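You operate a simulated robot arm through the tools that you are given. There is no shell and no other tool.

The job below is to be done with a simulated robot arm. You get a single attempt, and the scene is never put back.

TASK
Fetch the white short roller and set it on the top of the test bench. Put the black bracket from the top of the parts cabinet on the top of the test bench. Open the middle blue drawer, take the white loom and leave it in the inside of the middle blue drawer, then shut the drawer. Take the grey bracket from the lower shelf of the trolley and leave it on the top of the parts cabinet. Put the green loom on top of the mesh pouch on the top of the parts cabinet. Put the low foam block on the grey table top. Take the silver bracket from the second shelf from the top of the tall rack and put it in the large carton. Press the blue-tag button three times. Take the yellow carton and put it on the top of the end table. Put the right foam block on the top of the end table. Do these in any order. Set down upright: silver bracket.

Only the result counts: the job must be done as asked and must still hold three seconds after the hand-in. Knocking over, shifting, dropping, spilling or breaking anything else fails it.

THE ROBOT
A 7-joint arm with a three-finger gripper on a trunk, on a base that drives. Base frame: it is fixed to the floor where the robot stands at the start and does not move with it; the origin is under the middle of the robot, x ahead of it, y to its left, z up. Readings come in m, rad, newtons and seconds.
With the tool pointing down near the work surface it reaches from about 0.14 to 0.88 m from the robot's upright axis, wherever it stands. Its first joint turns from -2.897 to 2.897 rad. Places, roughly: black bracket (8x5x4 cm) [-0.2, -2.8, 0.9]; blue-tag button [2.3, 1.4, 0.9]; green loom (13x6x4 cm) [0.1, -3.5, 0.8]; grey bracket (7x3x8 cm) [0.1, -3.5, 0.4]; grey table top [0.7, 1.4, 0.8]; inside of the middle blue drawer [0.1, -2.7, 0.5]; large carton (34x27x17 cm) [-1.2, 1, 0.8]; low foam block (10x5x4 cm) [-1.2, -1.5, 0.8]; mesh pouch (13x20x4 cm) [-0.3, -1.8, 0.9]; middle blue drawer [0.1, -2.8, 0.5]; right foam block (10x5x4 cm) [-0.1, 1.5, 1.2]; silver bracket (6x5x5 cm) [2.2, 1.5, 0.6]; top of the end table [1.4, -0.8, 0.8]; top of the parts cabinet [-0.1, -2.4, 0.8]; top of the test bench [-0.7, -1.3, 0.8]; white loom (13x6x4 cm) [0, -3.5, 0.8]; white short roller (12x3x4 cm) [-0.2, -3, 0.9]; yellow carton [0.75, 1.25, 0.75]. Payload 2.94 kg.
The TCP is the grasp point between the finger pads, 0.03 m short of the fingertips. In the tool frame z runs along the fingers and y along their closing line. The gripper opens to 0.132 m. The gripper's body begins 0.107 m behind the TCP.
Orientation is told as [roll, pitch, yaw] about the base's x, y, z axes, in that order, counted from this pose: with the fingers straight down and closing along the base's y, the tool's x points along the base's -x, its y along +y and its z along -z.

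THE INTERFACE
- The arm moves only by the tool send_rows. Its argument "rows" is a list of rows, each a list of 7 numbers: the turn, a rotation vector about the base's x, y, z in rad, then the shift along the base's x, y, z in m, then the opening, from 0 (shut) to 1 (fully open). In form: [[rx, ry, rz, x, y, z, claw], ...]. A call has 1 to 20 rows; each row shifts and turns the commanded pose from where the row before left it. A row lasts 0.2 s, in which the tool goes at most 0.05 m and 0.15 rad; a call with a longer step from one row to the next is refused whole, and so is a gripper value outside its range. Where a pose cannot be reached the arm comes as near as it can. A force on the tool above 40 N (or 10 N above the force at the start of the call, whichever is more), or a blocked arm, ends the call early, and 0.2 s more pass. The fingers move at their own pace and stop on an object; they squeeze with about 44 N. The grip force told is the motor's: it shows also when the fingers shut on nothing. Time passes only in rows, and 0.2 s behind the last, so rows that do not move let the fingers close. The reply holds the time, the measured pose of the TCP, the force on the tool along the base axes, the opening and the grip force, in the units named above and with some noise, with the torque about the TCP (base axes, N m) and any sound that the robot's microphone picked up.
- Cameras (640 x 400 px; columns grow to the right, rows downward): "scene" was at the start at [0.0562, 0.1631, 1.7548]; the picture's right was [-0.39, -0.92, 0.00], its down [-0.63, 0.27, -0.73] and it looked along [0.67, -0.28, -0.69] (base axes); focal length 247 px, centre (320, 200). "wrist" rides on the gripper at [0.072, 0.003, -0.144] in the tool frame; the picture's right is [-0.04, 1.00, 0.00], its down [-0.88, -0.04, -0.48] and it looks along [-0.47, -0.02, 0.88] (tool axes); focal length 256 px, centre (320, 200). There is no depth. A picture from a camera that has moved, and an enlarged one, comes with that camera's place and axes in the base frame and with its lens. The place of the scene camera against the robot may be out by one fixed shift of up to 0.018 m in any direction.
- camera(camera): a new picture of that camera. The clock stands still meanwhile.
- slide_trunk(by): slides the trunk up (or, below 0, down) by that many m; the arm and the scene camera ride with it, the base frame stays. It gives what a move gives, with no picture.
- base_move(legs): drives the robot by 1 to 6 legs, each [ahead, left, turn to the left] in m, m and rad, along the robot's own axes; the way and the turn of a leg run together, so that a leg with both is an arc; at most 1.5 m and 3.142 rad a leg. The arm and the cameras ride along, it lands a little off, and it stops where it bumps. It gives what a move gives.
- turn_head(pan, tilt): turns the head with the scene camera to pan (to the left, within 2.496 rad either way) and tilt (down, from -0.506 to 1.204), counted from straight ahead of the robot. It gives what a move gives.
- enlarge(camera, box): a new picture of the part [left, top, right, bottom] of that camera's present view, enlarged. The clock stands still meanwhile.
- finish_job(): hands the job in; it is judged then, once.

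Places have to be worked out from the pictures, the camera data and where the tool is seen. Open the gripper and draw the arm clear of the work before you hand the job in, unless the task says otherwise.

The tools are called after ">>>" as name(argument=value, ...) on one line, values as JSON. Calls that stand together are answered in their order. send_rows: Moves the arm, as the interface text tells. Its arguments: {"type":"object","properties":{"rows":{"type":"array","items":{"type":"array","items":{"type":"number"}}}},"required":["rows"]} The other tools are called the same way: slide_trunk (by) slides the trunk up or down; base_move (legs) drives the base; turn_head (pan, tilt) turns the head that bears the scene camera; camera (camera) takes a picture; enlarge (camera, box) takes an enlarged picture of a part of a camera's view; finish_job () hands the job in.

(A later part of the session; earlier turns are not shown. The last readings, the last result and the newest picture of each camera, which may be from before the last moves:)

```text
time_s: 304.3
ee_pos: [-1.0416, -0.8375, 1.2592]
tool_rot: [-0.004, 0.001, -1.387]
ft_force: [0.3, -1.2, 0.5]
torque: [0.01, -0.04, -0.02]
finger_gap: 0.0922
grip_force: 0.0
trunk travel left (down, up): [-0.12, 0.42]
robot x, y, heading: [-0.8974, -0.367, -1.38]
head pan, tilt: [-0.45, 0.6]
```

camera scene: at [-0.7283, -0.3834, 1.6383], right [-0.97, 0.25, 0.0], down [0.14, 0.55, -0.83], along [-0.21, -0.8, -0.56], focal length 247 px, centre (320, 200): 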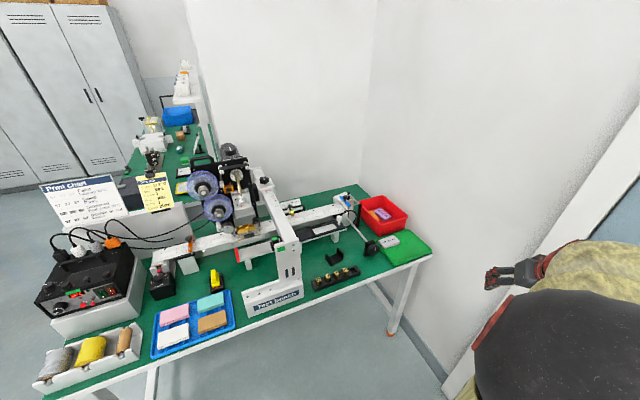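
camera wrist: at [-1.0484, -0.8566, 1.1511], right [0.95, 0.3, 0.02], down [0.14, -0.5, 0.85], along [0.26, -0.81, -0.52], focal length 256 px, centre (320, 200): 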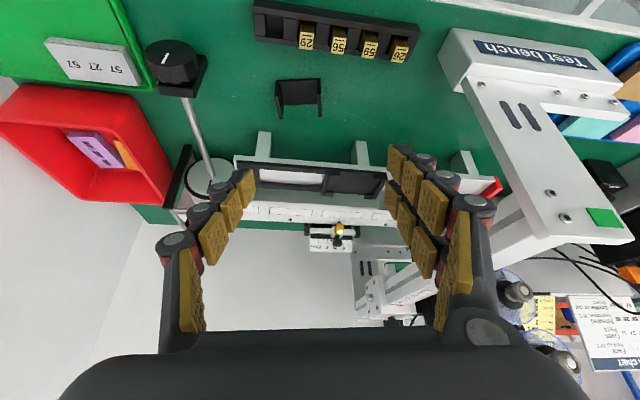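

I drive right and forward to get the foam block within reach.

>>> base_move(legs=[[0, -0.22, 0], [0.22, 0, 0]])

>>> camera(camera="wrist")

>>> camera(camera="scene")

```text
time_s: 307.3
ee_pos: [-1.2214, -1.091, 1.2587]
tool_rot: [-0.006, -0.001, -1.387]
ft_force: [0.0, -0.5, 0.3]
torque: [0.02, -0.01, -0.03]
finger_gap: 0.0923
grip_force: 0.0
trunk travel left (down, up): [-0.12, 0.42]
robot x, y, heading: [-1.0805, -0.625, -1.374]
head pan, tilt: [-0.45, 0.6]
```

```text
taken
camera wrist: at [-1.2309, -1.0195, 1.4024], right [0.99, 0.14, -0.01], down [0.13, -0.87, 0.48], along [0.06, -0.47, -0.88], focal length 256 px, centre (320, 200)
```

wrist: 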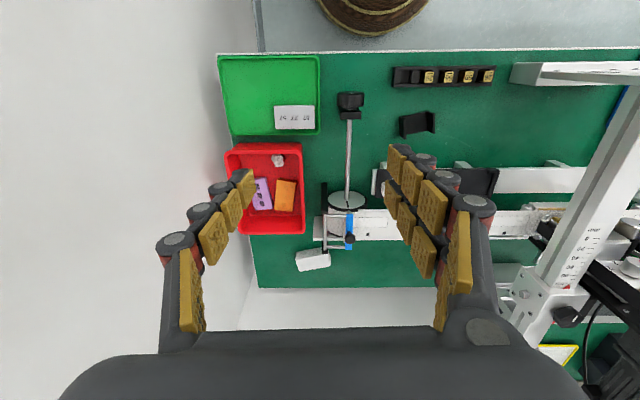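

```text
taken
camera scene: at [-0.9088, -0.6377, 1.6382], right [-0.97, 0.25, 0.0], down [0.14, 0.55, -0.82], along [-0.21, -0.8, -0.57], focal length 247 px, centre (320, 200)
```

scene: 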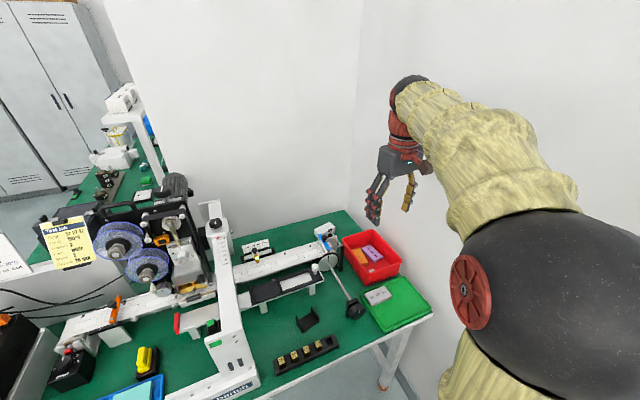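

The wrist view from above shows the white foam block at the back behind the rail's end. I enlarge it.

>>> enlarge(camera="wrist", box=[230, 180, 390, 290])

```text
3.64 times, centred on (310, 235) of wrist
camera zoom: at [-1.2309, -1.0195, 1.4024], right [0.99, 0.14, -0.01], down [0.13, -0.87, 0.48], along [0.06, -0.47, -0.88], focal length 931 px, centre (356, 73)
```

zoom: 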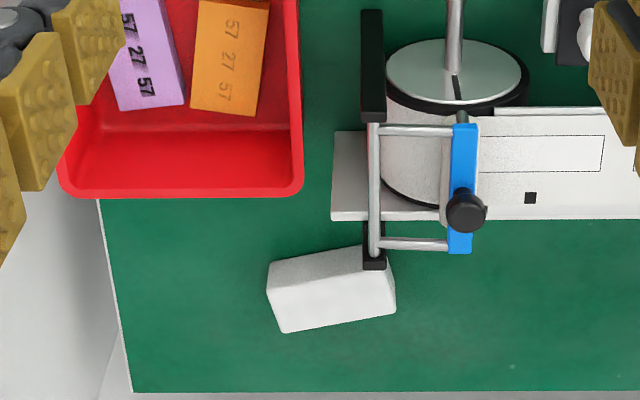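

Foam block centre ≈(-1.181, -1.544), long axis ≈0.4 rad from x; a rear post stands at ≈(-1.17, -1.40). I'll grip across its 5 cm width with a vertical tool; first I shift the base right and a little nearer, and lower the trunk slightly.

>>> base_move(legs=[[0, -0.1, 0], [0.06, 0, 0]])

>>> slide_trunk(by=-0.08)

```text
time_s: 309.0
ee_pos: [-1.3107, -1.1686, 1.2593]
tool_rot: [-0.004, 0.0, -1.389]
ft_force: [0.3, -0.1, 1.0]
torque: [0.04, 0.02, 0.01]
finger_gap: 0.0923
grip_force: 0.0
trunk travel left (down, up): [-0.12, 0.42]
robot x, y, heading: [-1.1653, -0.6998, -1.377]
head pan, tilt: [-0.45, 0.6]
```

```text
time_s: 310.1
ee_pos: [-1.3104, -1.1675, 1.179]
tool_rot: [-0.005, 0.0, -1.39]
ft_force: [0.7, 0.6, 0.5]
torque: [0.0, 0.0, 0.03]
finger_gap: 0.0925
grip_force: 0.0
trunk travel left (down, up): [-0.04, 0.5]
robot x, y, heading: [-1.1615, -0.7015, -1.379]
head pan, tilt: [-0.45, 0.6]
```

Now I rotate the tool so the fingers close across the block and move above it.

>>> send_rows(rows=[[0, 0, -0.148, 0.0144, -0.036, -0.006, 0.7], [0, 0, -0.148, 0.0144, -0.036, -0.006, 0.7], [0, 0, -0.148, 0.0144, -0.036, -0.006, 0.7], [0, 0, -0.148, 0.0144, -0.036, -0.006, 0.7], [0, 0, -0.148, 0.0144, -0.036, -0.006, 0.7], [0, 0, -0.148, 0.0144, -0.036, -0.006, 0.7], [0, 0, -0.148, 0.0144, -0.036, -0.006, 0.7], [0, 0, -0.148, 0.0144, -0.036, -0.006, 0.7], [0, 0, -0.148, 0.0144, -0.036, -0.006, 0.7]])

>>> camera(camera="wrist")

>>> camera(camera="scene")

```text
time_s: 312.1
ee_pos: [-1.1798, -1.4911, 1.1168]
tool_rot: [-0.016, 0.002, -2.721]
ft_force: [0.3, -3.1, -1.5]
torque: [0.33, -0.03, -0.04]
finger_gap: 0.0921
grip_force: 0.0
out of reach, approached as far as the arm can: row 9
trunk travel left (down, up): [-0.04, 0.5]
robot x, y, heading: [-1.1658, -0.6978, -1.382]
head pan, tilt: [-0.45, 0.6]
```

```text
taken
camera wrist: at [-1.1121, -1.4669, 1.2597], right [0.37, -0.93, -0.02], down [-0.82, -0.33, 0.47], along [-0.44, -0.16, -0.88], focal length 256 px, centre (320, 200)
```

wrist: 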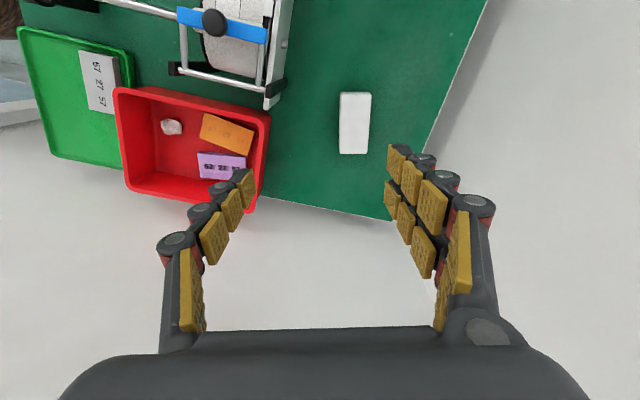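

```text
taken
camera scene: at [-0.996, -0.7208, 1.5579], right [-0.97, 0.25, 0.0], down [0.14, 0.55, -0.82], along [-0.21, -0.8, -0.57], focal length 247 px, centre (320, 200)
```

scene: 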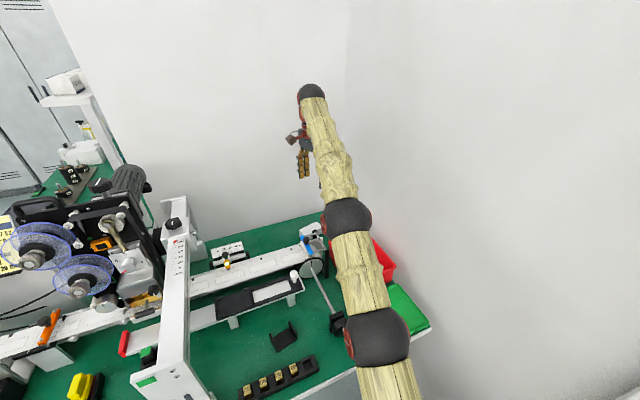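

The block is at (-1.173, -1.547) and well aligned with the fingers. I go down first (reach is better lower), then forward over it.

>>> send_rows(rows=[[0, 0, 0, 0, 0, -0.035, 0.7], [0, 0, 0, 0, 0, -0.035, 0.7], [0, 0, 0, 0, -0.01, -0.035, 0.7], [0, 0, 0, 0.003, -0.022, -0.02, 0.7], [0, 0, 0, 0.003, -0.023, -0.01, 0.7]])

>>> camera(camera="wrist")

```text
time_s: 313.4
ee_pos: [-1.1742, -1.5401, 0.9871]
tool_rot: [-0.005, 0.0, -2.719]
ft_force: [-0.8, 0.3, 0.0]
torque: [-0.01, 0.0, 0.0]
finger_gap: 0.0922
grip_force: 0.2
trunk travel left (down, up): [-0.04, 0.5]
robot x, y, heading: [-1.1652, -0.6964, -1.377]
head pan, tilt: [-0.45, 0.6]
```

```text
taken
camera wrist: at [-1.1062, -1.515, 1.1295], right [0.37, -0.93, -0.01], down [-0.82, -0.33, 0.48], along [-0.44, -0.17, -0.88], focal length 256 px, centre (320, 200)
```

wrist: 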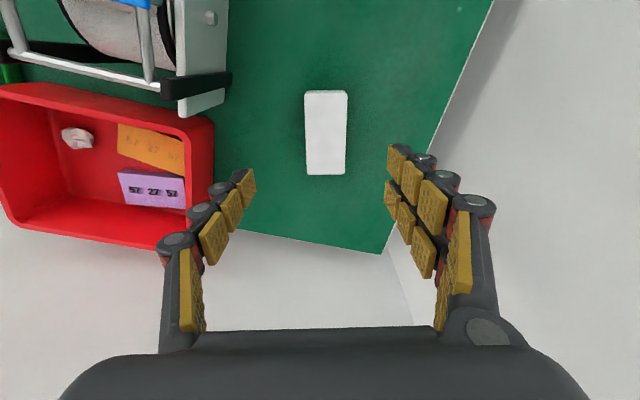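

Aligned; the post and tray have clearance. I narrow the opening slightly and descend onto the block.

>>> send_rows(rows=[[0, 0, 0, -0.003, -0.006, -0.03, 0.6], [0, 0, 0, 0, 0, -0.035, 0.6], [0, 0, 0, 0, 0, -0.035, 0.6], [0, 0, 0, 0, 0, -0.035, 0.6], [0, 0, 0, 0, 0, -0.025, 0.6]])

>>> camera(camera="wrist")

```text
time_s: 314.6
ee_pos: [-1.1743, -1.5454, 0.8266]
tool_rot: [-0.007, 0.0, -2.722]
ft_force: [-0.3, -0.4, -0.3]
torque: [-0.03, 0.0, -0.02]
finger_gap: 0.0793
grip_force: 0.2
trunk travel left (down, up): [-0.04, 0.5]
robot x, y, heading: [-1.1659, -0.7025, -1.375]
head pan, tilt: [-0.45, 0.6]
```

```text
taken
camera wrist: at [-1.1066, -1.5203, 0.9687], right [0.37, -0.93, -0.01], down [-0.82, -0.33, 0.48], along [-0.44, -0.17, -0.88], focal length 256 px, centre (320, 200)
```

wrist: 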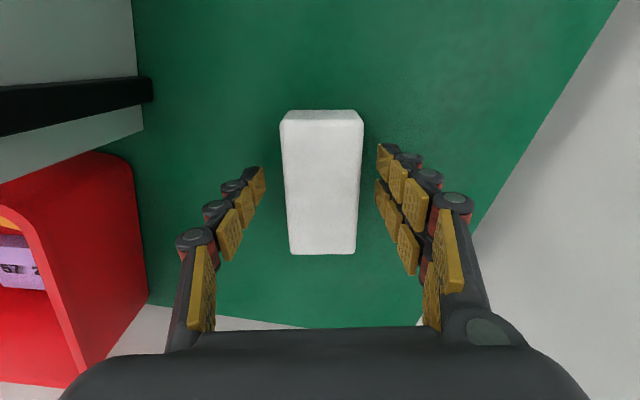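

Perfectly between the pads. I go down another 1 cm and close.

>>> send_rows(rows=[[0, 0, 0, 0, 0, -0.011, 0.6], [0, 0, 0, 0, 0, 0, 0.4], [0, 0, 0, 0, 0, 0, 0.2], [0, 0, 0, 0, 0, 0, 0.2], [0, 0, 0, 0, 0, 0, 0.2]])

>>> send_rows(rows=[[0, 0, 0, 0, 0, 0.015, 0.1], [0, 0, 0, 0, 0, 0.035, 0.1], [0, 0, 0, 0, 0, 0.045, 0.1], [0, 0, 0, 0, 0, 0.045, 0.1]])

>>> camera(camera="wrist")

```text
time_s: 315.8
ee_pos: [-1.1776, -1.546, 0.8148]
tool_rot: [-0.004, 0.0, -2.721]
ft_force: [-0.7, -0.7, 0.1]
torque: [0.0, -0.03, -0.01]
finger_gap: 0.0487
grip_force: 30.5
trunk travel left (down, up): [-0.04, 0.5]
robot x, y, heading: [-1.1625, -0.7009, -1.381]
head pan, tilt: [-0.45, 0.6]
```

```text
time_s: 316.8
ee_pos: [-1.1777, -1.5463, 0.9566]
tool_rot: [-0.006, 0.001, -2.722]
ft_force: [-0.1, 0.2, 0.0]
torque: [-0.01, -0.07, 0.0]
finger_gap: 0.0484
grip_force: 43.6
trunk travel left (down, up): [-0.04, 0.5]
robot x, y, heading: [-1.1617, -0.7022, -1.38]
head pan, tilt: [-0.45, 0.6]
```

```text
taken
camera wrist: at [-1.1096, -1.5206, 1.0988], right [0.37, -0.93, -0.01], down [-0.82, -0.33, 0.48], along [-0.44, -0.17, -0.88], focal length 256 px, centre (320, 200)
```

wrist: 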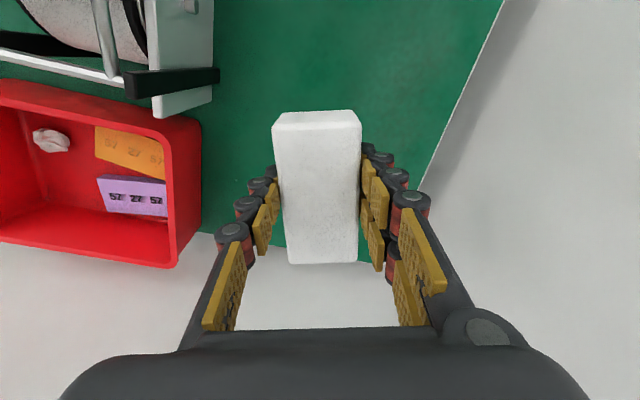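

Lifted. I raise the whole arm with the trunk to clear the post, then retract towards the robot.

>>> slide_trunk(by=0.2)

>>> send_rows(rows=[[0, 0, 0.1, 0.0, 0.045, 0.005, 0.1], [0, 0, 0.14, 0.0, 0.045, 0.005, 0.1], [0, 0, 0.14, 0.005, 0.045, 0.005, 0.1], [0, 0, 0.14, 0.01, 0.045, 0.005, 0.1], [0, 0, 0.14, 0.01, 0.045, 0.005, 0.1], [0, 0, 0.14, 0.01, 0.045, 0.005, 0.1], [0, 0, 0.14, 0.01, 0.03, 0.005, 0.1], [0, 0, 0.14, 0.0, 0.0, 0.005, 0.1], [0, 0, 0.14, 0.0, 0.0, 0.005, 0.1]])

>>> camera(camera="wrist")

```text
time_s: 318.9
ee_pos: [-1.1784, -1.546, 1.1547]
tool_rot: [-0.004, 0.001, -2.72]
ft_force: [0.1, -0.4, 0.0]
torque: [0.01, 0.03, 0.0]
finger_gap: 0.0483
grip_force: 44.3
trunk travel left (down, up): [-0.24, 0.3]
robot x, y, heading: [-1.1612, -0.699, -1.376]
head pan, tilt: [-0.45, 0.6]
```

```text
time_s: 320.9
ee_pos: [-1.1325, -1.2454, 1.201]
tool_rot: [-0.004, -0.001, -1.497]
ft_force: [0.2, -0.1, -0.5]
torque: [0.01, -0.01, 0.01]
finger_gap: 0.0484
grip_force: 44.0
trunk travel left (down, up): [-0.24, 0.3]
robot x, y, heading: [-1.163, -0.6996, -1.378]
head pan, tilt: [-0.45, 0.6]
```

```text
taken
camera wrist: at [-1.1334, -1.1735, 1.3441], right [1.0, 0.03, -0.01], down [0.03, -0.88, 0.48], along [0.01, -0.48, -0.88], focal length 256 px, centre (320, 200)
```

wrist: 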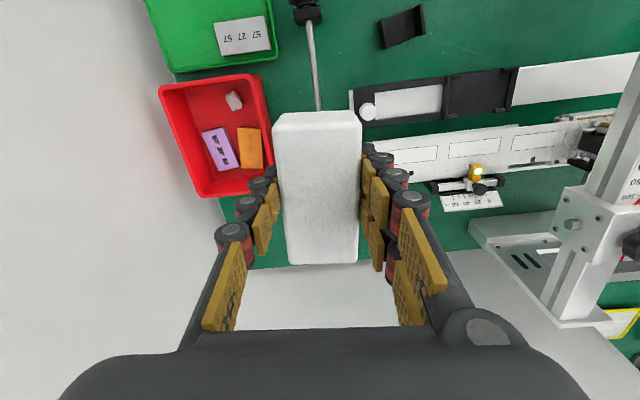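

Foam block in hand. I back out and drive across the aisle towards the grey table.

>>> base_move(legs=[[-0.4, 0, 0], [0, 1.3, 0], [0, 0, 3.0]])

```text
time_s: 336.4
ee_pos: [0.1044, 0.4669, 1.2011]
tool_rot: [-0.004, -0.001, 1.448]
ft_force: [0.9, 0.8, -0.3]
torque: [-0.01, 0.0, -0.01]
finger_gap: 0.0481
grip_force: 44.1
trunk travel left (down, up): [-0.24, 0.3]
robot x, y, heading: [0.0315, -0.0699, 1.562]
head pan, tilt: [-0.45, 0.6]
```

Heading 1.56. I go right and then ahead up to the grey table.

>>> base_move(legs=[[0, -0.72, 0], [0.75, 0, 0]])

>>> camera(camera="wrist")

>>> turn_head(pan=0.0, tilt=0.7)

>>> camera(camera="scene")

```text
time_s: 343.9
ee_pos: [0.8322, 1.2198, 1.2008]
tool_rot: [-0.005, 0.001, 1.43]
ft_force: [0.1, 1.1, 0.3]
torque: [-0.03, 0.01, -0.03]
finger_gap: 0.0485
grip_force: 44.3
trunk travel left (down, up): [-0.24, 0.3]
robot x, y, heading: [0.7488, 0.6812, 1.555]
head pan, tilt: [-0.45, 0.6]
```

```text
taken
camera wrist: at [0.819, 1.149, 1.3439], right [-0.98, 0.18, -0.01], down [0.16, 0.87, 0.48], along [0.09, 0.47, -0.88], focal length 256 px, centre (320, 200)
```

wrist: 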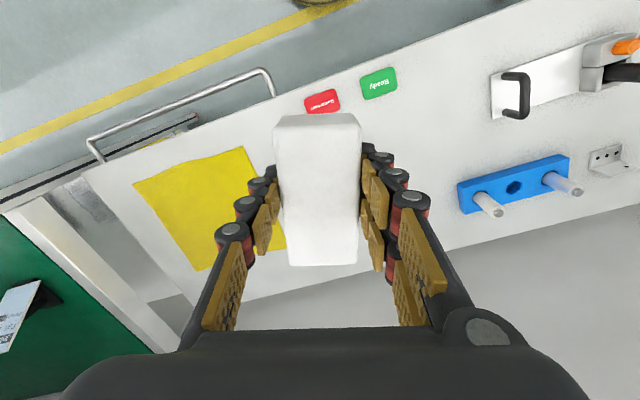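

```text
time_s: 344.8
ee_pos: [0.8321, 1.2202, 1.2002]
tool_rot: [-0.005, 0.0, 1.431]
ft_force: [-0.1, -0.4, -0.2]
torque: [0.01, 0.01, 0.01]
finger_gap: 0.0482
grip_force: 44.1
trunk travel left (down, up): [-0.24, 0.3]
robot x, y, heading: [0.749, 0.6797, 1.549]
head pan, tilt: [0.0, 0.7]
```

```text
taken
camera scene: at [0.569, 0.7437, 1.7496], right [1.0, -0.02, 0.0], down [-0.01, -0.64, -0.76], along [0.01, 0.76, -0.64], focal length 247 px, centre (320, 200)
```

scene: 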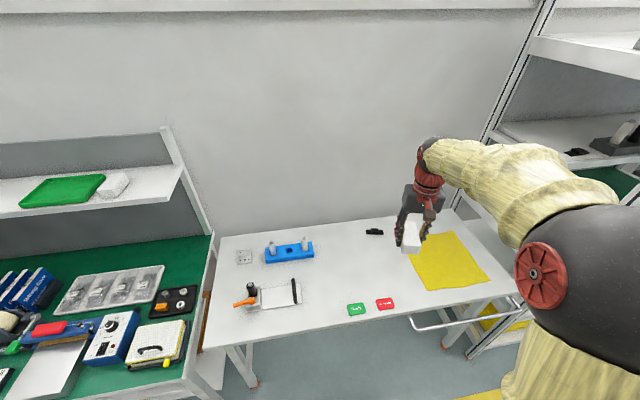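

I move the block over the free middle of the grey table and descend.

>>> send_rows(rows=[[0, 0, 0.06, -0.018, 0.042, -0.015, 0.1], [0, 0, 0.06, -0.018, 0.042, -0.015, 0.1], [0, 0, 0.06, -0.018, 0.042, -0.015, 0.1], [0, 0, 0.06, -0.018, 0.042, -0.015, 0.1], [0, 0, 0, 0, 0, -0.045, 0.1], [0, 0, 0, 0, 0, -0.045, 0.1], [0, 0, 0, 0, 0, -0.045, 0.1], [0, 0, 0, 0, 0, -0.045, 0.1], [0, 0, 0, 0, 0, -0.045, 0.1], [0, 0, 0, 0, 0, -0.045, 0.1]])

>>> camera(camera="wrist")

```text
time_s: 347.0
ee_pos: [0.7603, 1.3885, 0.8697]
tool_rot: [-0.006, -0.002, 1.67]
ft_force: [0.8, 0.5, 0.2]
torque: [-0.01, -0.01, -0.05]
finger_gap: 0.0482
grip_force: 44.3
trunk travel left (down, up): [-0.24, 0.3]
robot x, y, heading: [0.7443, 0.6827, 1.553]
head pan, tilt: [0.0, 0.7]
```

```text
taken
camera wrist: at [0.7639, 1.3152, 1.0127], right [-1.0, -0.06, -0.01], down [-0.05, 0.88, 0.48], along [-0.02, 0.48, -0.88], focal length 256 px, centre (320, 200)
```

wrist: 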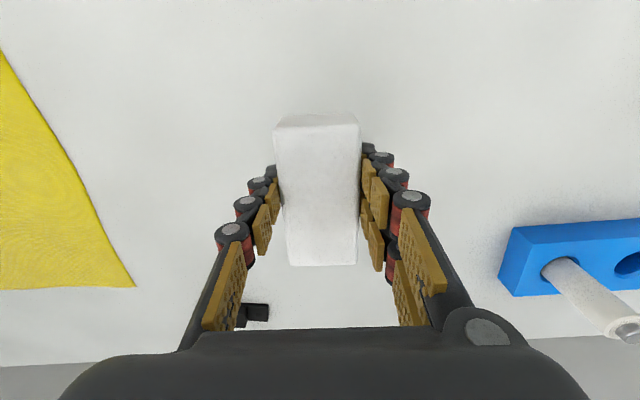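

The spot is clear. I step down to contact.

>>> send_rows(rows=[[0, 0, 0, 0, 0, -0.02, 0.1], [0, 0, 0, 0, 0, -0.015, 0.1], [0, 0, 0, 0, 0, -0.008, 0.1], [0, 0, 0, 0, 0, -0.005, 0.1], [0, 0, 0, 0, 0, -0.004, 0.1], [0, 0, 0, 0, 0, -0.003, 0.1]])

```text
time_s: 348.4
ee_pos: [0.7608, 1.3883, 0.816]
tool_rot: [-0.004, 0.0, 1.67]
ft_force: [0.5, -0.2, -0.2]
torque: [-0.01, 0.02, 0.01]
finger_gap: 0.0482
grip_force: 44.1
trunk travel left (down, up): [-0.24, 0.3]
robot x, y, heading: [0.7467, 0.6834, 1.557]
head pan, tilt: [0.0, 0.7]
```

>>> send_rows(rows=[[0, 0, 0, 0, 0, -0.002, 0.1], [0, 0, 0, 0, 0, -0.002, 0.1], [0, 0, 0, 0, 0, -0.002, 0.1]])

```text
time_s: 349.2
ee_pos: [0.7594, 1.3889, 0.8145]
tool_rot: [-0.006, -0.007, 1.671]
ft_force: [-0.9, -2.9, 28.1]
torque: [-0.8, 0.27, 0.01]
finger_gap: 0.0485
grip_force: 44.0
trunk travel left (down, up): [-0.24, 0.3]
robot x, y, heading: [0.7477, 0.6814, 1.553]
head pan, tilt: [0.0, 0.7]
```

Contact at 28 N. I relieve, open and rise.

>>> send_rows(rows=[[0, 0, 0, 0, 0, 0.003, 0.1], [0, 0, 0, 0, 0, 0, 0.4], [0, 0, 0, 0, 0, 0, 0.6], [0, 0, 0, 0, 0, 0, 0.65], [0, 0, 0, 0, 0, 0, 0.65], [0, 0, 0, 0, 0, 0.03, 0.65], [0, 0, 0, 0, 0, 0.045, 0.65], [0, 0, 0, 0, 0, 0.045, 0.65], [0, 0, 0, 0, 0, 0.045, 0.65], [0, 0, 0, 0, 0, 0.045, 0.65], [0, 0, 0, 0, 0, 0.045, 0.65], [0, 0, 0, 0, 0, 0.045, 0.65], [0, 0, 0, 0, 0, 0.045, 0.65]])

>>> camera(camera="wrist")

```text
time_s: 352.0
ee_pos: [0.7608, 1.3881, 1.1592]
tool_rot: [-0.005, 0.0, 1.67]
ft_force: [-0.2, 0.0, -0.3]
torque: [0.05, -0.02, 0.0]
finger_gap: 0.0858
grip_force: 0.0
trunk travel left (down, up): [-0.24, 0.3]
robot x, y, heading: [0.7456, 0.6778, 1.549]
head pan, tilt: [0.0, 0.7]
```

```text
taken
camera wrist: at [0.765, 1.3155, 1.3026], right [-1.0, -0.06, -0.01], down [-0.05, 0.88, 0.48], along [-0.02, 0.48, -0.88], focal length 256 px, centre (320, 200)
```

wrist: 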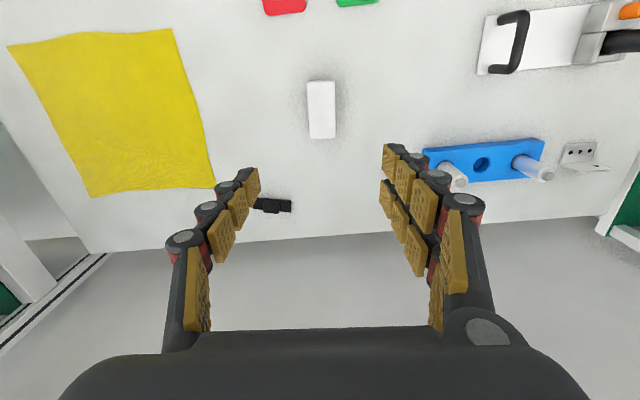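

The low foam block is on the grey table. I now return to the parts cabinet for the roller, retracting the arm a little first.

>>> send_rows(rows=[[0, 0, -0.1, 0, -0.045, 0.01, 0.65], [0, 0, 0, 0, -0.045, 0.01, 0.65], [0, 0, 0, 0, -0.045, 0.01, 0.65], [0, 0, 0, 0, -0.045, 0.01, 0.65]])

>>> base_move(legs=[[-0.65, 0, 0], [0, 0, -2.93]])

```text
time_s: 353.0
ee_pos: [0.7603, 1.2068, 1.1998]
tool_rot: [-0.006, -0.001, 1.571]
ft_force: [-0.7, -0.1, 0.4]
torque: [0.06, -0.03, 0.0]
finger_gap: 0.0859
grip_force: 0.0
trunk travel left (down, up): [-0.24, 0.3]
robot x, y, heading: [0.7523, 0.6782, 1.552]
head pan, tilt: [0.0, 0.7]
```

```text
time_s: 363.4
ee_pos: [0.8482, -0.4784, 1.1992]
tool_rot: [-0.005, 0.0, -1.337]
ft_force: [-0.3, -0.4, -0.1]
torque: [0.0, 0.02, 0.0]
finger_gap: 0.0859
grip_force: 0.0
trunk travel left (down, up): [-0.24, 0.3]
robot x, y, heading: [0.7366, 0.038, -1.355]
head pan, tilt: [0.0, 0.7]
```

I drive through the passage and face the cabinet.

>>> base_move(legs=[[0, -0.28, 0], [1.18, 0, 0], [1.45, 0, 0], [0, 0, -1.6]])

>>> turn_head(pan=0.3, tilt=0.7)

>>> camera(camera="scene")

```text
time_s: 381.9
ee_pos: [0.5337, -2.7204, 1.1998]
tool_rot: [-0.006, 0.002, -2.93]
ft_force: [-0.8, -0.1, 0.9]
torque: [0.02, 0.0, 0.01]
finger_gap: 0.0856
grip_force: 0.1
trunk travel left (down, up): [-0.24, 0.3]
robot x, y, heading: [1.0526, -2.6235, -2.946]
head pan, tilt: [0.0, 0.7]
```

```text
time_s: 382.7
ee_pos: [0.5336, -2.721, 1.1995]
tool_rot: [-0.005, 0.0, -2.931]
ft_force: [0.0, 0.2, -0.7]
torque: [0.0, 0.0, -0.01]
finger_gap: 0.0858
grip_force: 0.0
trunk travel left (down, up): [-0.24, 0.3]
robot x, y, heading: [1.0529, -2.6201, -2.944]
head pan, tilt: [0.3, 0.7]
```

```text
taken
camera scene: at [1.053, -2.837, 1.7496], right [-0.47, 0.88, 0.0], down [0.57, 0.31, -0.76], along [-0.67, -0.36, -0.64], focal length 247 px, centre (320, 200)
```

scene: 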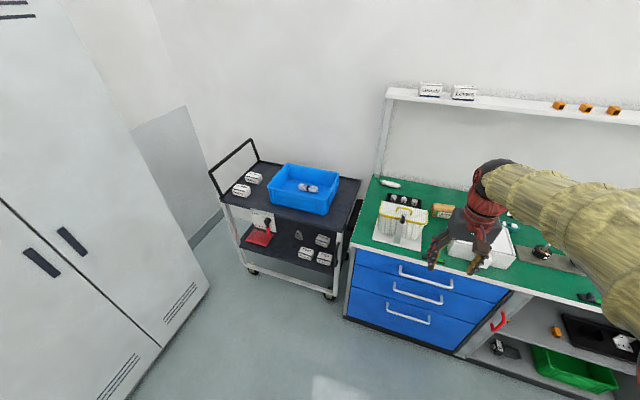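

I drive up in front of the roller with the tool high over the basket.

>>> base_move(legs=[[0, 0.14, 0], [0.46, 0, 0]])

>>> camera(camera="wrist")

>>> camera(camera="scene")

```text
time_s: 386.4
ee_pos: [0.1076, -2.9502, 1.1993]
tool_rot: [-0.005, 0.0, -2.923]
ft_force: [-0.7, -0.3, -1.3]
torque: [0.0, -0.03, 0.04]
finger_gap: 0.0858
grip_force: 0.0
trunk travel left (down, up): [-0.24, 0.3]
robot x, y, heading: [0.6256, -2.8503, -2.942]
head pan, tilt: [0.3, 0.7]
```

```text
taken
camera wrist: at [0.1801, -2.9387, 1.3425], right [0.17, -0.98, -0.01], down [-0.87, -0.16, 0.48], along [-0.47, -0.08, -0.88], focal length 256 px, centre (320, 200)
```

wrist: 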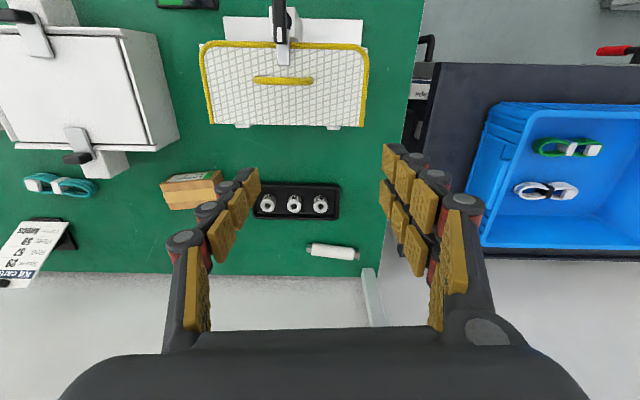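

```text
taken
camera scene: at [0.6285, -3.0635, 1.7496], right [-0.48, 0.88, 0.0], down [0.57, 0.31, -0.76], along [-0.67, -0.37, -0.64], focal length 247 px, centre (320, 200)
```

scene: 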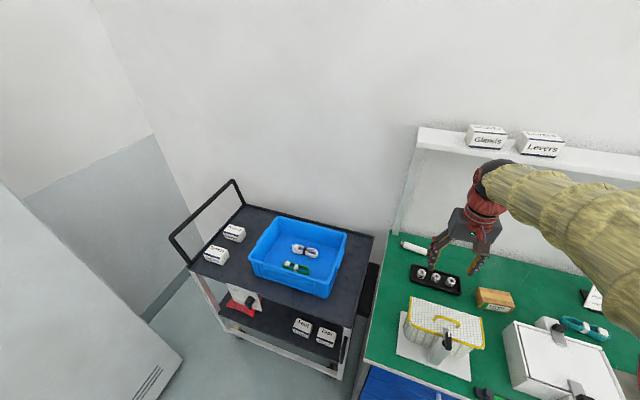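

A very useful overhead view: roller, basket and both looms in the blue bin. I enlarge the roller.

>>> enlarge(camera="wrist", box=[270, 210, 400, 290])

>>> enlarge(camera="wrist", box=[460, 80, 640, 270])

```text
4.92 times, centred on (335, 250) of wrist
camera zoom: at [0.1801, -2.9387, 1.3425], right [0.17, -0.98, -0.01], down [-0.87, -0.16, 0.48], along [-0.47, -0.08, -0.88], focal length 1260 px, centre (246, -46)
```

zoom: 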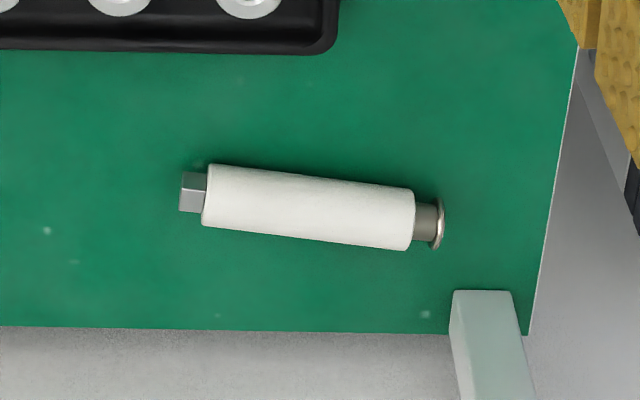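

```text
2.11 times, centred on (550, 175) of wrist
camera zoom: at [0.1801, -2.9387, 1.3425], right [0.17, -0.98, -0.01], down [-0.87, -0.16, 0.48], along [-0.47, -0.08, -0.88], focal length 539 px, centre (-164, 253)
```

zoom: 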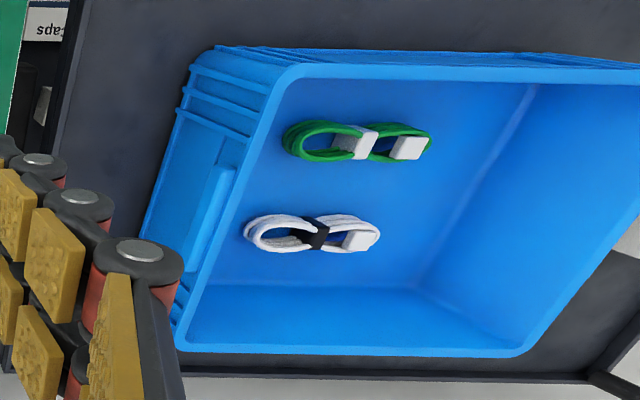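

Roller axis runs along y, centre ≈(-0.206, -3.036). I rotate the tool 79° so the fingers close along x and move to a point just behind the basket.

>>> send_rows(rows=[[0, 0, 0.138, -0.0158, -0.008, -0.004, 0.6], [0, 0, 0.138, -0.0158, -0.008, -0.004, 0.6], [0, 0, 0.138, -0.0158, -0.008, -0.004, 0.6], [0, 0, 0.138, -0.0158, -0.008, -0.004, 0.6], [0, 0, 0.138, -0.0158, -0.008, -0.004, 0.6], [0, 0, 0.138, -0.0158, -0.008, -0.004, 0.6], [0, 0, 0.138, -0.0158, -0.008, -0.004, 0.6], [0, 0, 0.138, -0.0158, -0.008, -0.004, 0.6], [0, 0, 0.138, -0.0158, -0.008, -0.004, 0.6], [0, 0, 0.137, -0.0158, -0.008, -0.004, 0.6]])

>>> camera(camera="wrist")

>>> camera(camera="scene")

```text
time_s: 388.6
ee_pos: [-0.0493, -3.0297, 1.1577]
tool_rot: [-0.004, -0.002, -1.542]
ft_force: [-0.7, 0.8, -0.4]
torque: [-0.01, 0.0, 0.0]
finger_gap: 0.0794
grip_force: 0.1
trunk travel left (down, up): [-0.24, 0.3]
robot x, y, heading: [0.6304, -2.8503, -2.942]
head pan, tilt: [0.3, 0.7]
```

```text
taken
camera wrist: at [-0.0474, -2.9583, 1.302], right [1.0, -0.01, 0.0], down [-0.01, -0.88, 0.48], along [-0.01, -0.48, -0.88], focal length 256 px, centre (320, 200)
```

wrist: 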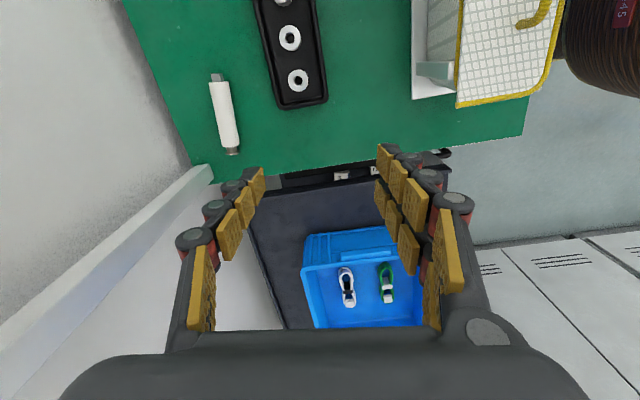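

```text
taken
camera scene: at [0.6283, -3.0636, 1.7495], right [-0.48, 0.88, 0.0], down [0.57, 0.31, -0.76], along [-0.67, -0.37, -0.64], focal length 247 px, centre (320, 200)
```

scene: 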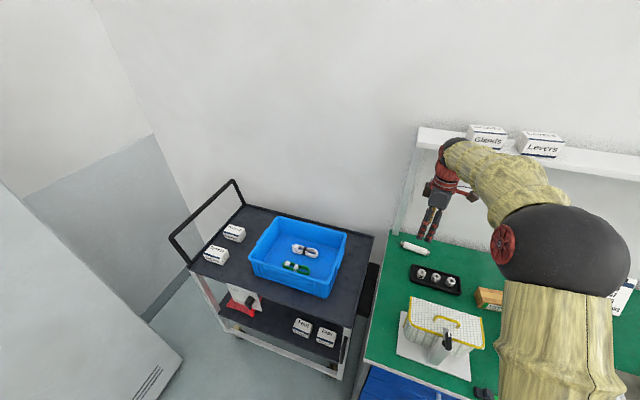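

The roller is at (-0.205, -3.038). I lower at this spot to pass beneath the upper shelf.

>>> send_rows(rows=[[0, 0, 0, 0, 0, -0.042, 0.6], [0, 0, 0, 0, 0, -0.042, 0.6], [0, 0, 0, 0, 0, -0.042, 0.6], [0, 0, 0, 0, 0, -0.042, 0.6], [0, 0, 0, 0, 0, -0.042, 0.6]])

>>> camera(camera="wrist")

```text
time_s: 389.8
ee_pos: [-0.0514, -3.0288, 0.9512]
tool_rot: [-0.007, 0.0, -1.544]
ft_force: [-0.2, -0.6, 0.1]
torque: [0.03, -0.04, 0.02]
finger_gap: 0.0791
grip_force: 0.1
trunk travel left (down, up): [-0.24, 0.3]
robot x, y, heading: [0.6287, -2.8446, -2.945]
head pan, tilt: [0.3, 0.7]
```

```text
taken
camera wrist: at [-0.0488, -2.9566, 1.0941], right [1.0, -0.02, -0.01], down [-0.01, -0.88, 0.48], along [-0.01, -0.48, -0.88], focal length 256 px, centre (320, 200)
```

wrist: 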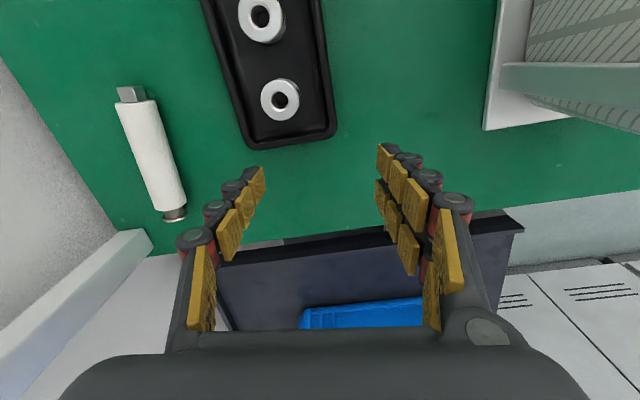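

Clear. I move in towards the roller beneath the shelf.

>>> send_rows(rows=[[0, 0, 0, -0.039, -0.002, -0.003, 0.6], [0, 0, 0, -0.039, -0.002, -0.003, 0.6], [0, 0, 0, -0.038, -0.002, -0.003, 0.6], [0, 0, 0, -0.038, -0.002, -0.003, 0.6]])

>>> camera(camera="wrist")

>>> camera(camera="scene")

```text
time_s: 390.8
ee_pos: [-0.2034, -3.0365, 0.9366]
tool_rot: [-0.004, 0.001, -1.545]
ft_force: [0.0, -0.6, -1.4]
torque: [0.01, -0.02, 0.01]
finger_gap: 0.0789
grip_force: 0.0
trunk travel left (down, up): [-0.24, 0.3]
robot x, y, heading: [0.6284, -2.8473, -2.941]
head pan, tilt: [0.3, 0.7]
```

```text
taken
camera wrist: at [-0.2011, -2.9653, 1.0797], right [1.0, -0.02, 0.0], down [-0.01, -0.88, 0.48], along [-0.01, -0.48, -0.88], focal length 256 px, centre (320, 200)
```

wrist: 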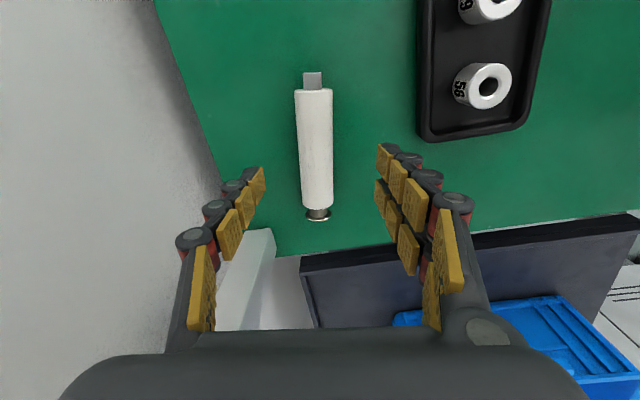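

```text
taken
camera scene: at [0.6276, -3.0637, 1.7495], right [-0.48, 0.88, 0.0], down [0.57, 0.31, -0.76], along [-0.67, -0.37, -0.64], focal length 247 px, centre (320, 200)
```

scene: 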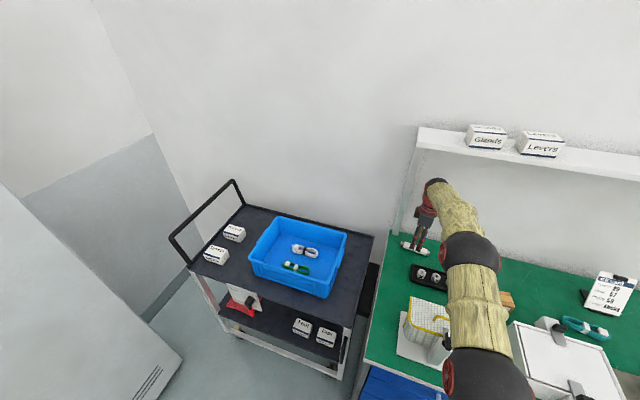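

The roller lies straight between the fingers. I descend to it and close.

>>> send_rows(rows=[[0, 0, 0, -0.003, 0, -0.018, 0.6], [0, 0, 0, 0, 0, -0.018, 0.6], [0, 0, 0, 0, 0, -0.016, 0.6], [0, 0, 0, 0, 0, 0, 0.4], [0, 0, 0, 0, 0, 0, 0.2], [0, 0, 0, 0, 0, 0, 0.05], [0, 0, 0, 0, 0, 0, 0.05], [0, 0, 0, 0, 0, 0, 0.05]])

>>> camera(camera="wrist")

```text
time_s: 392.6
ee_pos: [-0.2059, -3.0372, 0.8863]
tool_rot: [-0.004, 0.001, -1.545]
ft_force: [0.3, 0.8, 0.4]
torque: [-0.08, -0.15, 0.1]
finger_gap: 0.0287
grip_force: 24.7
trunk travel left (down, up): [-0.24, 0.3]
robot x, y, heading: [0.6302, -2.8482, -2.937]
head pan, tilt: [0.3, 0.7]
```

```text
taken
camera wrist: at [-0.2043, -2.9657, 1.0289], right [1.0, -0.02, -0.01], down [-0.01, -0.88, 0.48], along [-0.01, -0.48, -0.88], focal length 256 px, centre (320, 200)
```

wrist: 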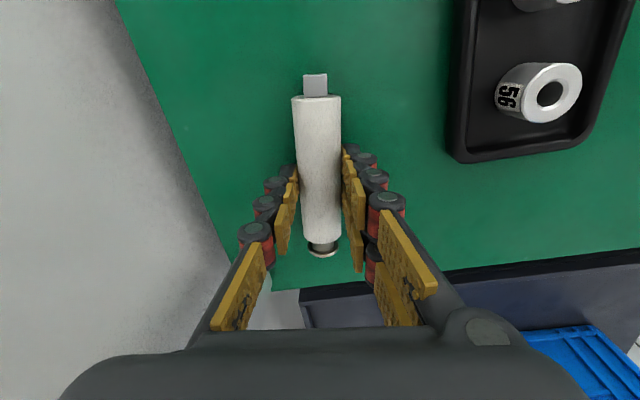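

Gripped (2.9 cm). I lift a little, slide back out from beneath the shelf and then rise.

>>> send_rows(rows=[[0, 0, 0, 0, 0, 0.01, 0.0], [0, 0, 0, 0, 0, 0.025, 0.0], [0, 0, 0, 0, 0, 0.028, 0.0], [0, 0, 0, 0.036, 0.002, 0.008, 0.0], [0, 0, 0, 0.04, 0.002, 0.005, 0.0], [0, 0, 0, 0.04, 0.002, 0.005, 0.0], [0, 0, 0, 0.035, 0.002, 0.015, 0.0], [0, 0, 0, 0.01, 0.002, 0.04, 0.0], [0, 0, 0, 0.0, 0.0, 0.045, 0.0], [0, 0, 0, 0.0, 0.0, 0.045, 0.0], [0, 0, 0, 0.0, 0.0, 0.045, 0.0], [0, 0, 0, 0.0, 0.0, 0.045, 0.0]])

>>> camera(camera="wrist")

```text
time_s: 395.2
ee_pos: [-0.0438, -3.0298, 1.2014]
tool_rot: [-0.005, 0.0, -1.545]
ft_force: [1.0, -0.1, -1.7]
torque: [0.02, 0.03, 0.0]
finger_gap: 0.0285
grip_force: 44.0
trunk travel left (down, up): [-0.24, 0.3]
robot x, y, heading: [0.6241, -2.8484, -2.945]
head pan, tilt: [0.3, 0.7]
```

```text
taken
camera wrist: at [-0.0417, -2.9578, 1.3438], right [1.0, -0.02, 0.0], down [-0.01, -0.88, 0.48], along [-0.01, -0.48, -0.88], focal length 256 px, centre (320, 200)
```

wrist: 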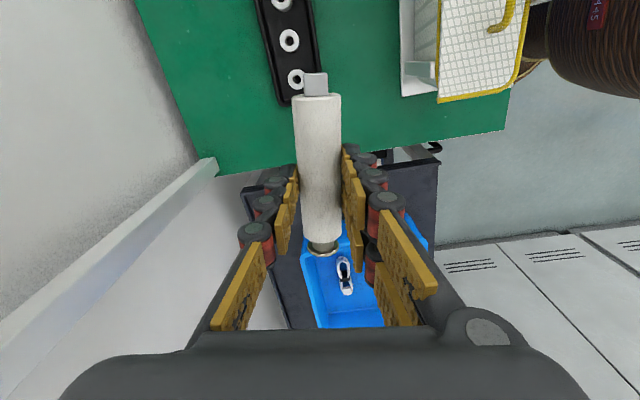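

The roller is secure. I retract the arm, back off and drive right to the east end of the test bench.

>>> send_rows(rows=[[0, 0, 0, 0.045, 0.012, 0.0, 0.0], [0, 0, 0, 0.045, 0.012, 0.0, 0.0], [0, 0, 0, 0.045, 0.012, 0.0, 0.0], [0, 0, 0, 0.045, 0.012, 0.0, 0.0]])

>>> base_move(legs=[[-0.35, 0, 0], [0, -1.4, 0]])

>>> turn_head(pan=0.0, tilt=0.7)

>>> camera(camera="scene")

>>> camera(camera="wrist")

```text
time_s: 396.2
ee_pos: [0.1351, -2.9784, 1.2011]
tool_rot: [-0.008, -0.001, -1.543]
ft_force: [0.3, -0.2, -1.5]
torque: [-0.02, 0.04, -0.02]
finger_gap: 0.0283
grip_force: 43.7
trunk travel left (down, up): [-0.24, 0.3]
robot x, y, heading: [0.6247, -2.848, -2.938]
head pan, tilt: [0.3, 0.7]
```

```text
time_s: 404.9
ee_pos: [0.2141, -1.549, 1.1993]
tool_rot: [-0.007, 0.001, -1.563]
ft_force: [0.4, -0.6, -1.9]
torque: [0.0, -0.04, 0.01]
finger_gap: 0.0288
grip_force: 44.1
trunk travel left (down, up): [-0.24, 0.3]
robot x, y, heading: [0.7101, -1.4263, -2.962]
head pan, tilt: [0.3, 0.7]
```

```text
time_s: 405.7
ee_pos: [0.2134, -1.5502, 1.2009]
tool_rot: [-0.007, 0.0, -1.565]
ft_force: [0.4, 0.3, -1.8]
torque: [0.0, 0.0, -0.01]
finger_gap: 0.0283
grip_force: 43.6
trunk travel left (down, up): [-0.24, 0.3]
robot x, y, heading: [0.7091, -1.4276, -2.96]
head pan, tilt: [0.0, 0.7]
```

```text
taken
camera scene: at [0.6978, -1.6198, 1.7496], right [-0.18, 0.98, 0.0], down [0.63, 0.12, -0.76], along [-0.75, -0.14, -0.64], focal length 247 px, centre (320, 200)
```

scene: 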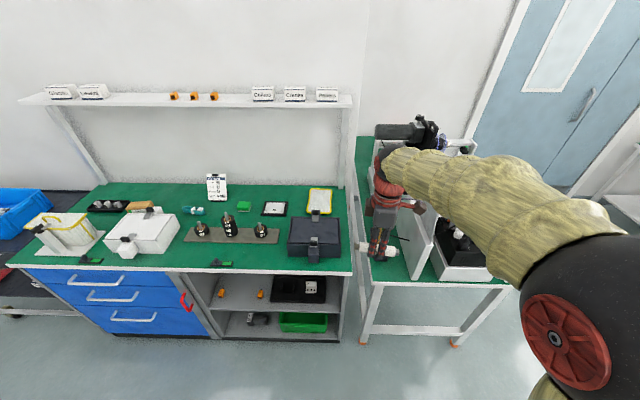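

```text
taken
camera wrist: at [0.2177, -1.4781, 1.3434], right [1.0, -0.04, -0.01], down [-0.03, -0.88, 0.48], along [-0.02, -0.48, -0.88], focal length 256 px, centre (320, 200)
```

wrist: 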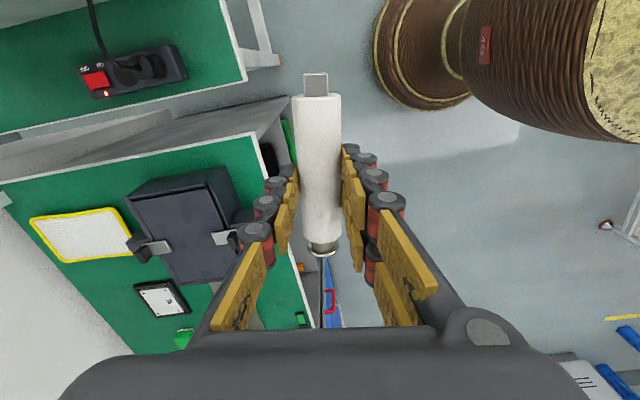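

I can see a free strip of the test bench beyond the power strip, around (-0.35, -1.49). I drive closer from the east end.

>>> base_move(legs=[[0, -0.05, 0], [0.28, 0, 0]])

>>> camera(camera="wrist")

>>> camera(camera="scene")

```text
time_s: 408.2
ee_pos: [-0.074, -1.5512, 1.2001]
tool_rot: [-0.005, -0.001, -1.563]
ft_force: [0.5, 0.0, -2.5]
torque: [0.01, -0.01, -0.02]
finger_gap: 0.0286
grip_force: 43.4
trunk travel left (down, up): [-0.24, 0.3]
robot x, y, heading: [0.4225, -1.4301, -2.961]
head pan, tilt: [0.0, 0.7]
```

```text
taken
camera wrist: at [-0.0698, -1.4793, 1.3429], right [1.0, -0.04, 0.0], down [-0.03, -0.88, 0.48], along [-0.02, -0.48, -0.88], focal length 256 px, centre (320, 200)
```

wrist: 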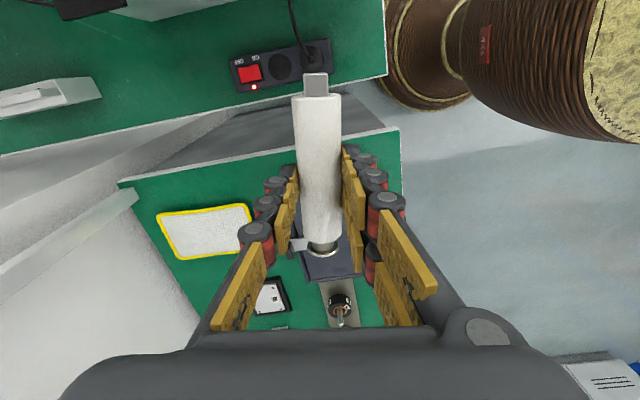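

```text
taken
camera scene: at [0.4102, -1.6211, 1.7495], right [-0.18, 0.98, 0.0], down [0.63, 0.12, -0.76], along [-0.75, -0.14, -0.64], focal length 247 px, centre (320, 200)
```

scene: 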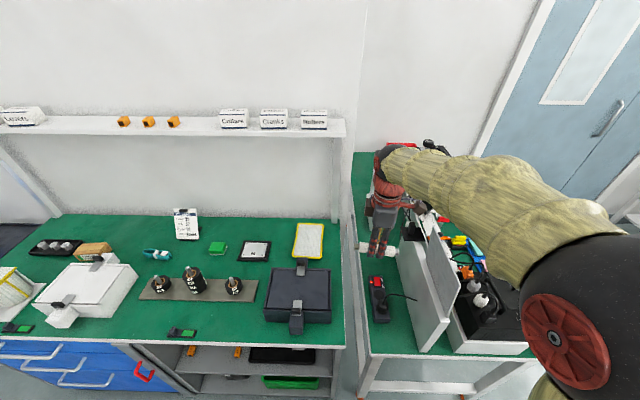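

The strip x∈[-0.5,-0.26], y∈[-1.57,-1.39] is free. I move the roller over (-0.38, -1.48).

>>> send_rows(rows=[[0, 0, 0, -0.0437, 0.0105, -0.008, 0.0], [0, 0, 0, -0.0437, 0.0105, -0.008, 0.0], [0, 0, 0, -0.0437, 0.0105, -0.008, 0.0], [0, 0, 0, -0.0437, 0.0105, -0.008, 0.0], [0, 0, 0, -0.0437, 0.0105, -0.008, 0.0], [0, 0, 0, -0.0437, 0.0105, -0.008, 0.0], [0, 0, 0, -0.0437, 0.0105, -0.008, 0.0]])

>>> camera(camera="wrist")

>>> camera(camera="scene")

```text
time_s: 409.8
ee_pos: [-0.3815, -1.4791, 1.1418]
tool_rot: [-0.003, 0.0, -1.563]
ft_force: [-0.2, 0.0, -2.4]
torque: [0.03, -0.05, 0.02]
finger_gap: 0.0284
grip_force: 44.3
trunk travel left (down, up): [-0.24, 0.3]
robot x, y, heading: [0.4233, -1.4285, -2.966]
head pan, tilt: [0.0, 0.7]
```

```text
taken
camera wrist: at [-0.3776, -1.407, 1.2851], right [1.0, -0.04, 0.0], down [-0.03, -0.88, 0.48], along [-0.02, -0.48, -0.88], focal length 256 px, centre (320, 200)
```

wrist: 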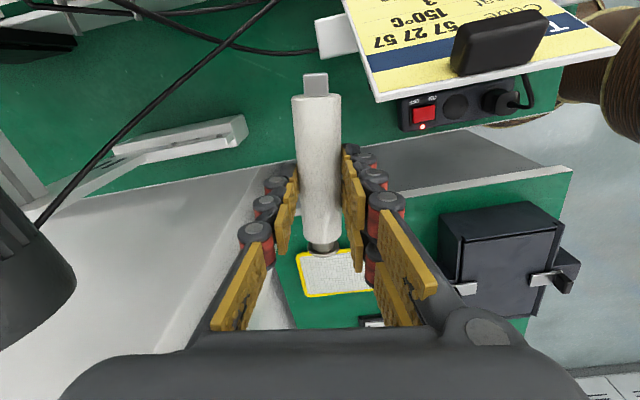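

```text
taken
camera scene: at [0.409, -1.6207, 1.7495], right [-0.18, 0.98, 0.0], down [0.63, 0.12, -0.76], along [-0.75, -0.14, -0.65], focal length 247 px, centre (320, 200)
```

scene: 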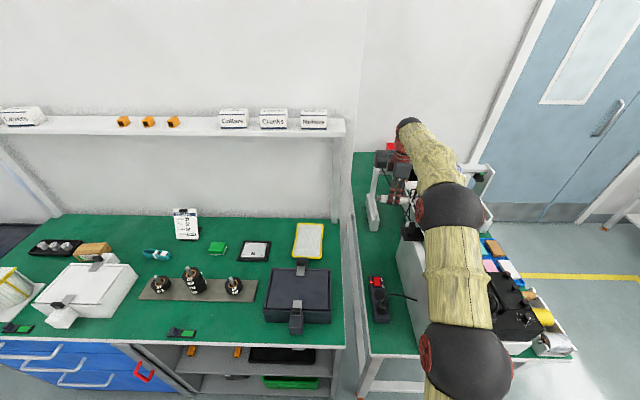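

The wrist view reveals a yellow card standing at about (-0.3,-1.40), too close to lower the hand here safely. I retrace my path out; the open area behind the rail where the foam lay is safer.

>>> send_rows(rows=[[0, 0, 0, 0.0437, -0.0105, 0.008, 0.0], [0, 0, 0, 0.0437, -0.0105, 0.008, 0.0], [0, 0, 0, 0.0437, -0.0105, 0.008, 0.0], [0, 0, 0, 0.0437, -0.0105, 0.008, 0.0], [0, 0, 0, 0.0437, -0.0105, 0.008, 0.0], [0, 0, 0, 0.0437, -0.0105, 0.008, 0.0], [0, 0, 0, 0.0437, -0.0105, 0.008, 0.0]])

>>> base_move(legs=[[-0.3, 0, 0], [0, -1.3, 0], [0, 0, 1.585]])

```text
time_s: 411.4
ee_pos: [-0.0728, -1.5503, 1.201]
tool_rot: [-0.005, 0.002, -1.565]
ft_force: [0.7, 0.5, -1.3]
torque: [0.0, 0.03, 0.0]
finger_gap: 0.0282
grip_force: 43.8
trunk travel left (down, up): [-0.24, 0.3]
robot x, y, heading: [0.4203, -1.4287, -2.958]
head pan, tilt: [0.0, 0.7]
```

```text
time_s: 423.4
ee_pos: [0.6324, -0.6077, 1.2005]
tool_rot: [-0.005, -0.001, 0.065]
ft_force: [-0.3, -0.7, -2.4]
torque: [0.03, 0.04, 0.02]
finger_gap: 0.0282
grip_force: 44.8
trunk travel left (down, up): [-0.24, 0.3]
robot x, y, heading: [0.4848, -0.118, -1.33]
head pan, tilt: [0.0, 0.7]
```

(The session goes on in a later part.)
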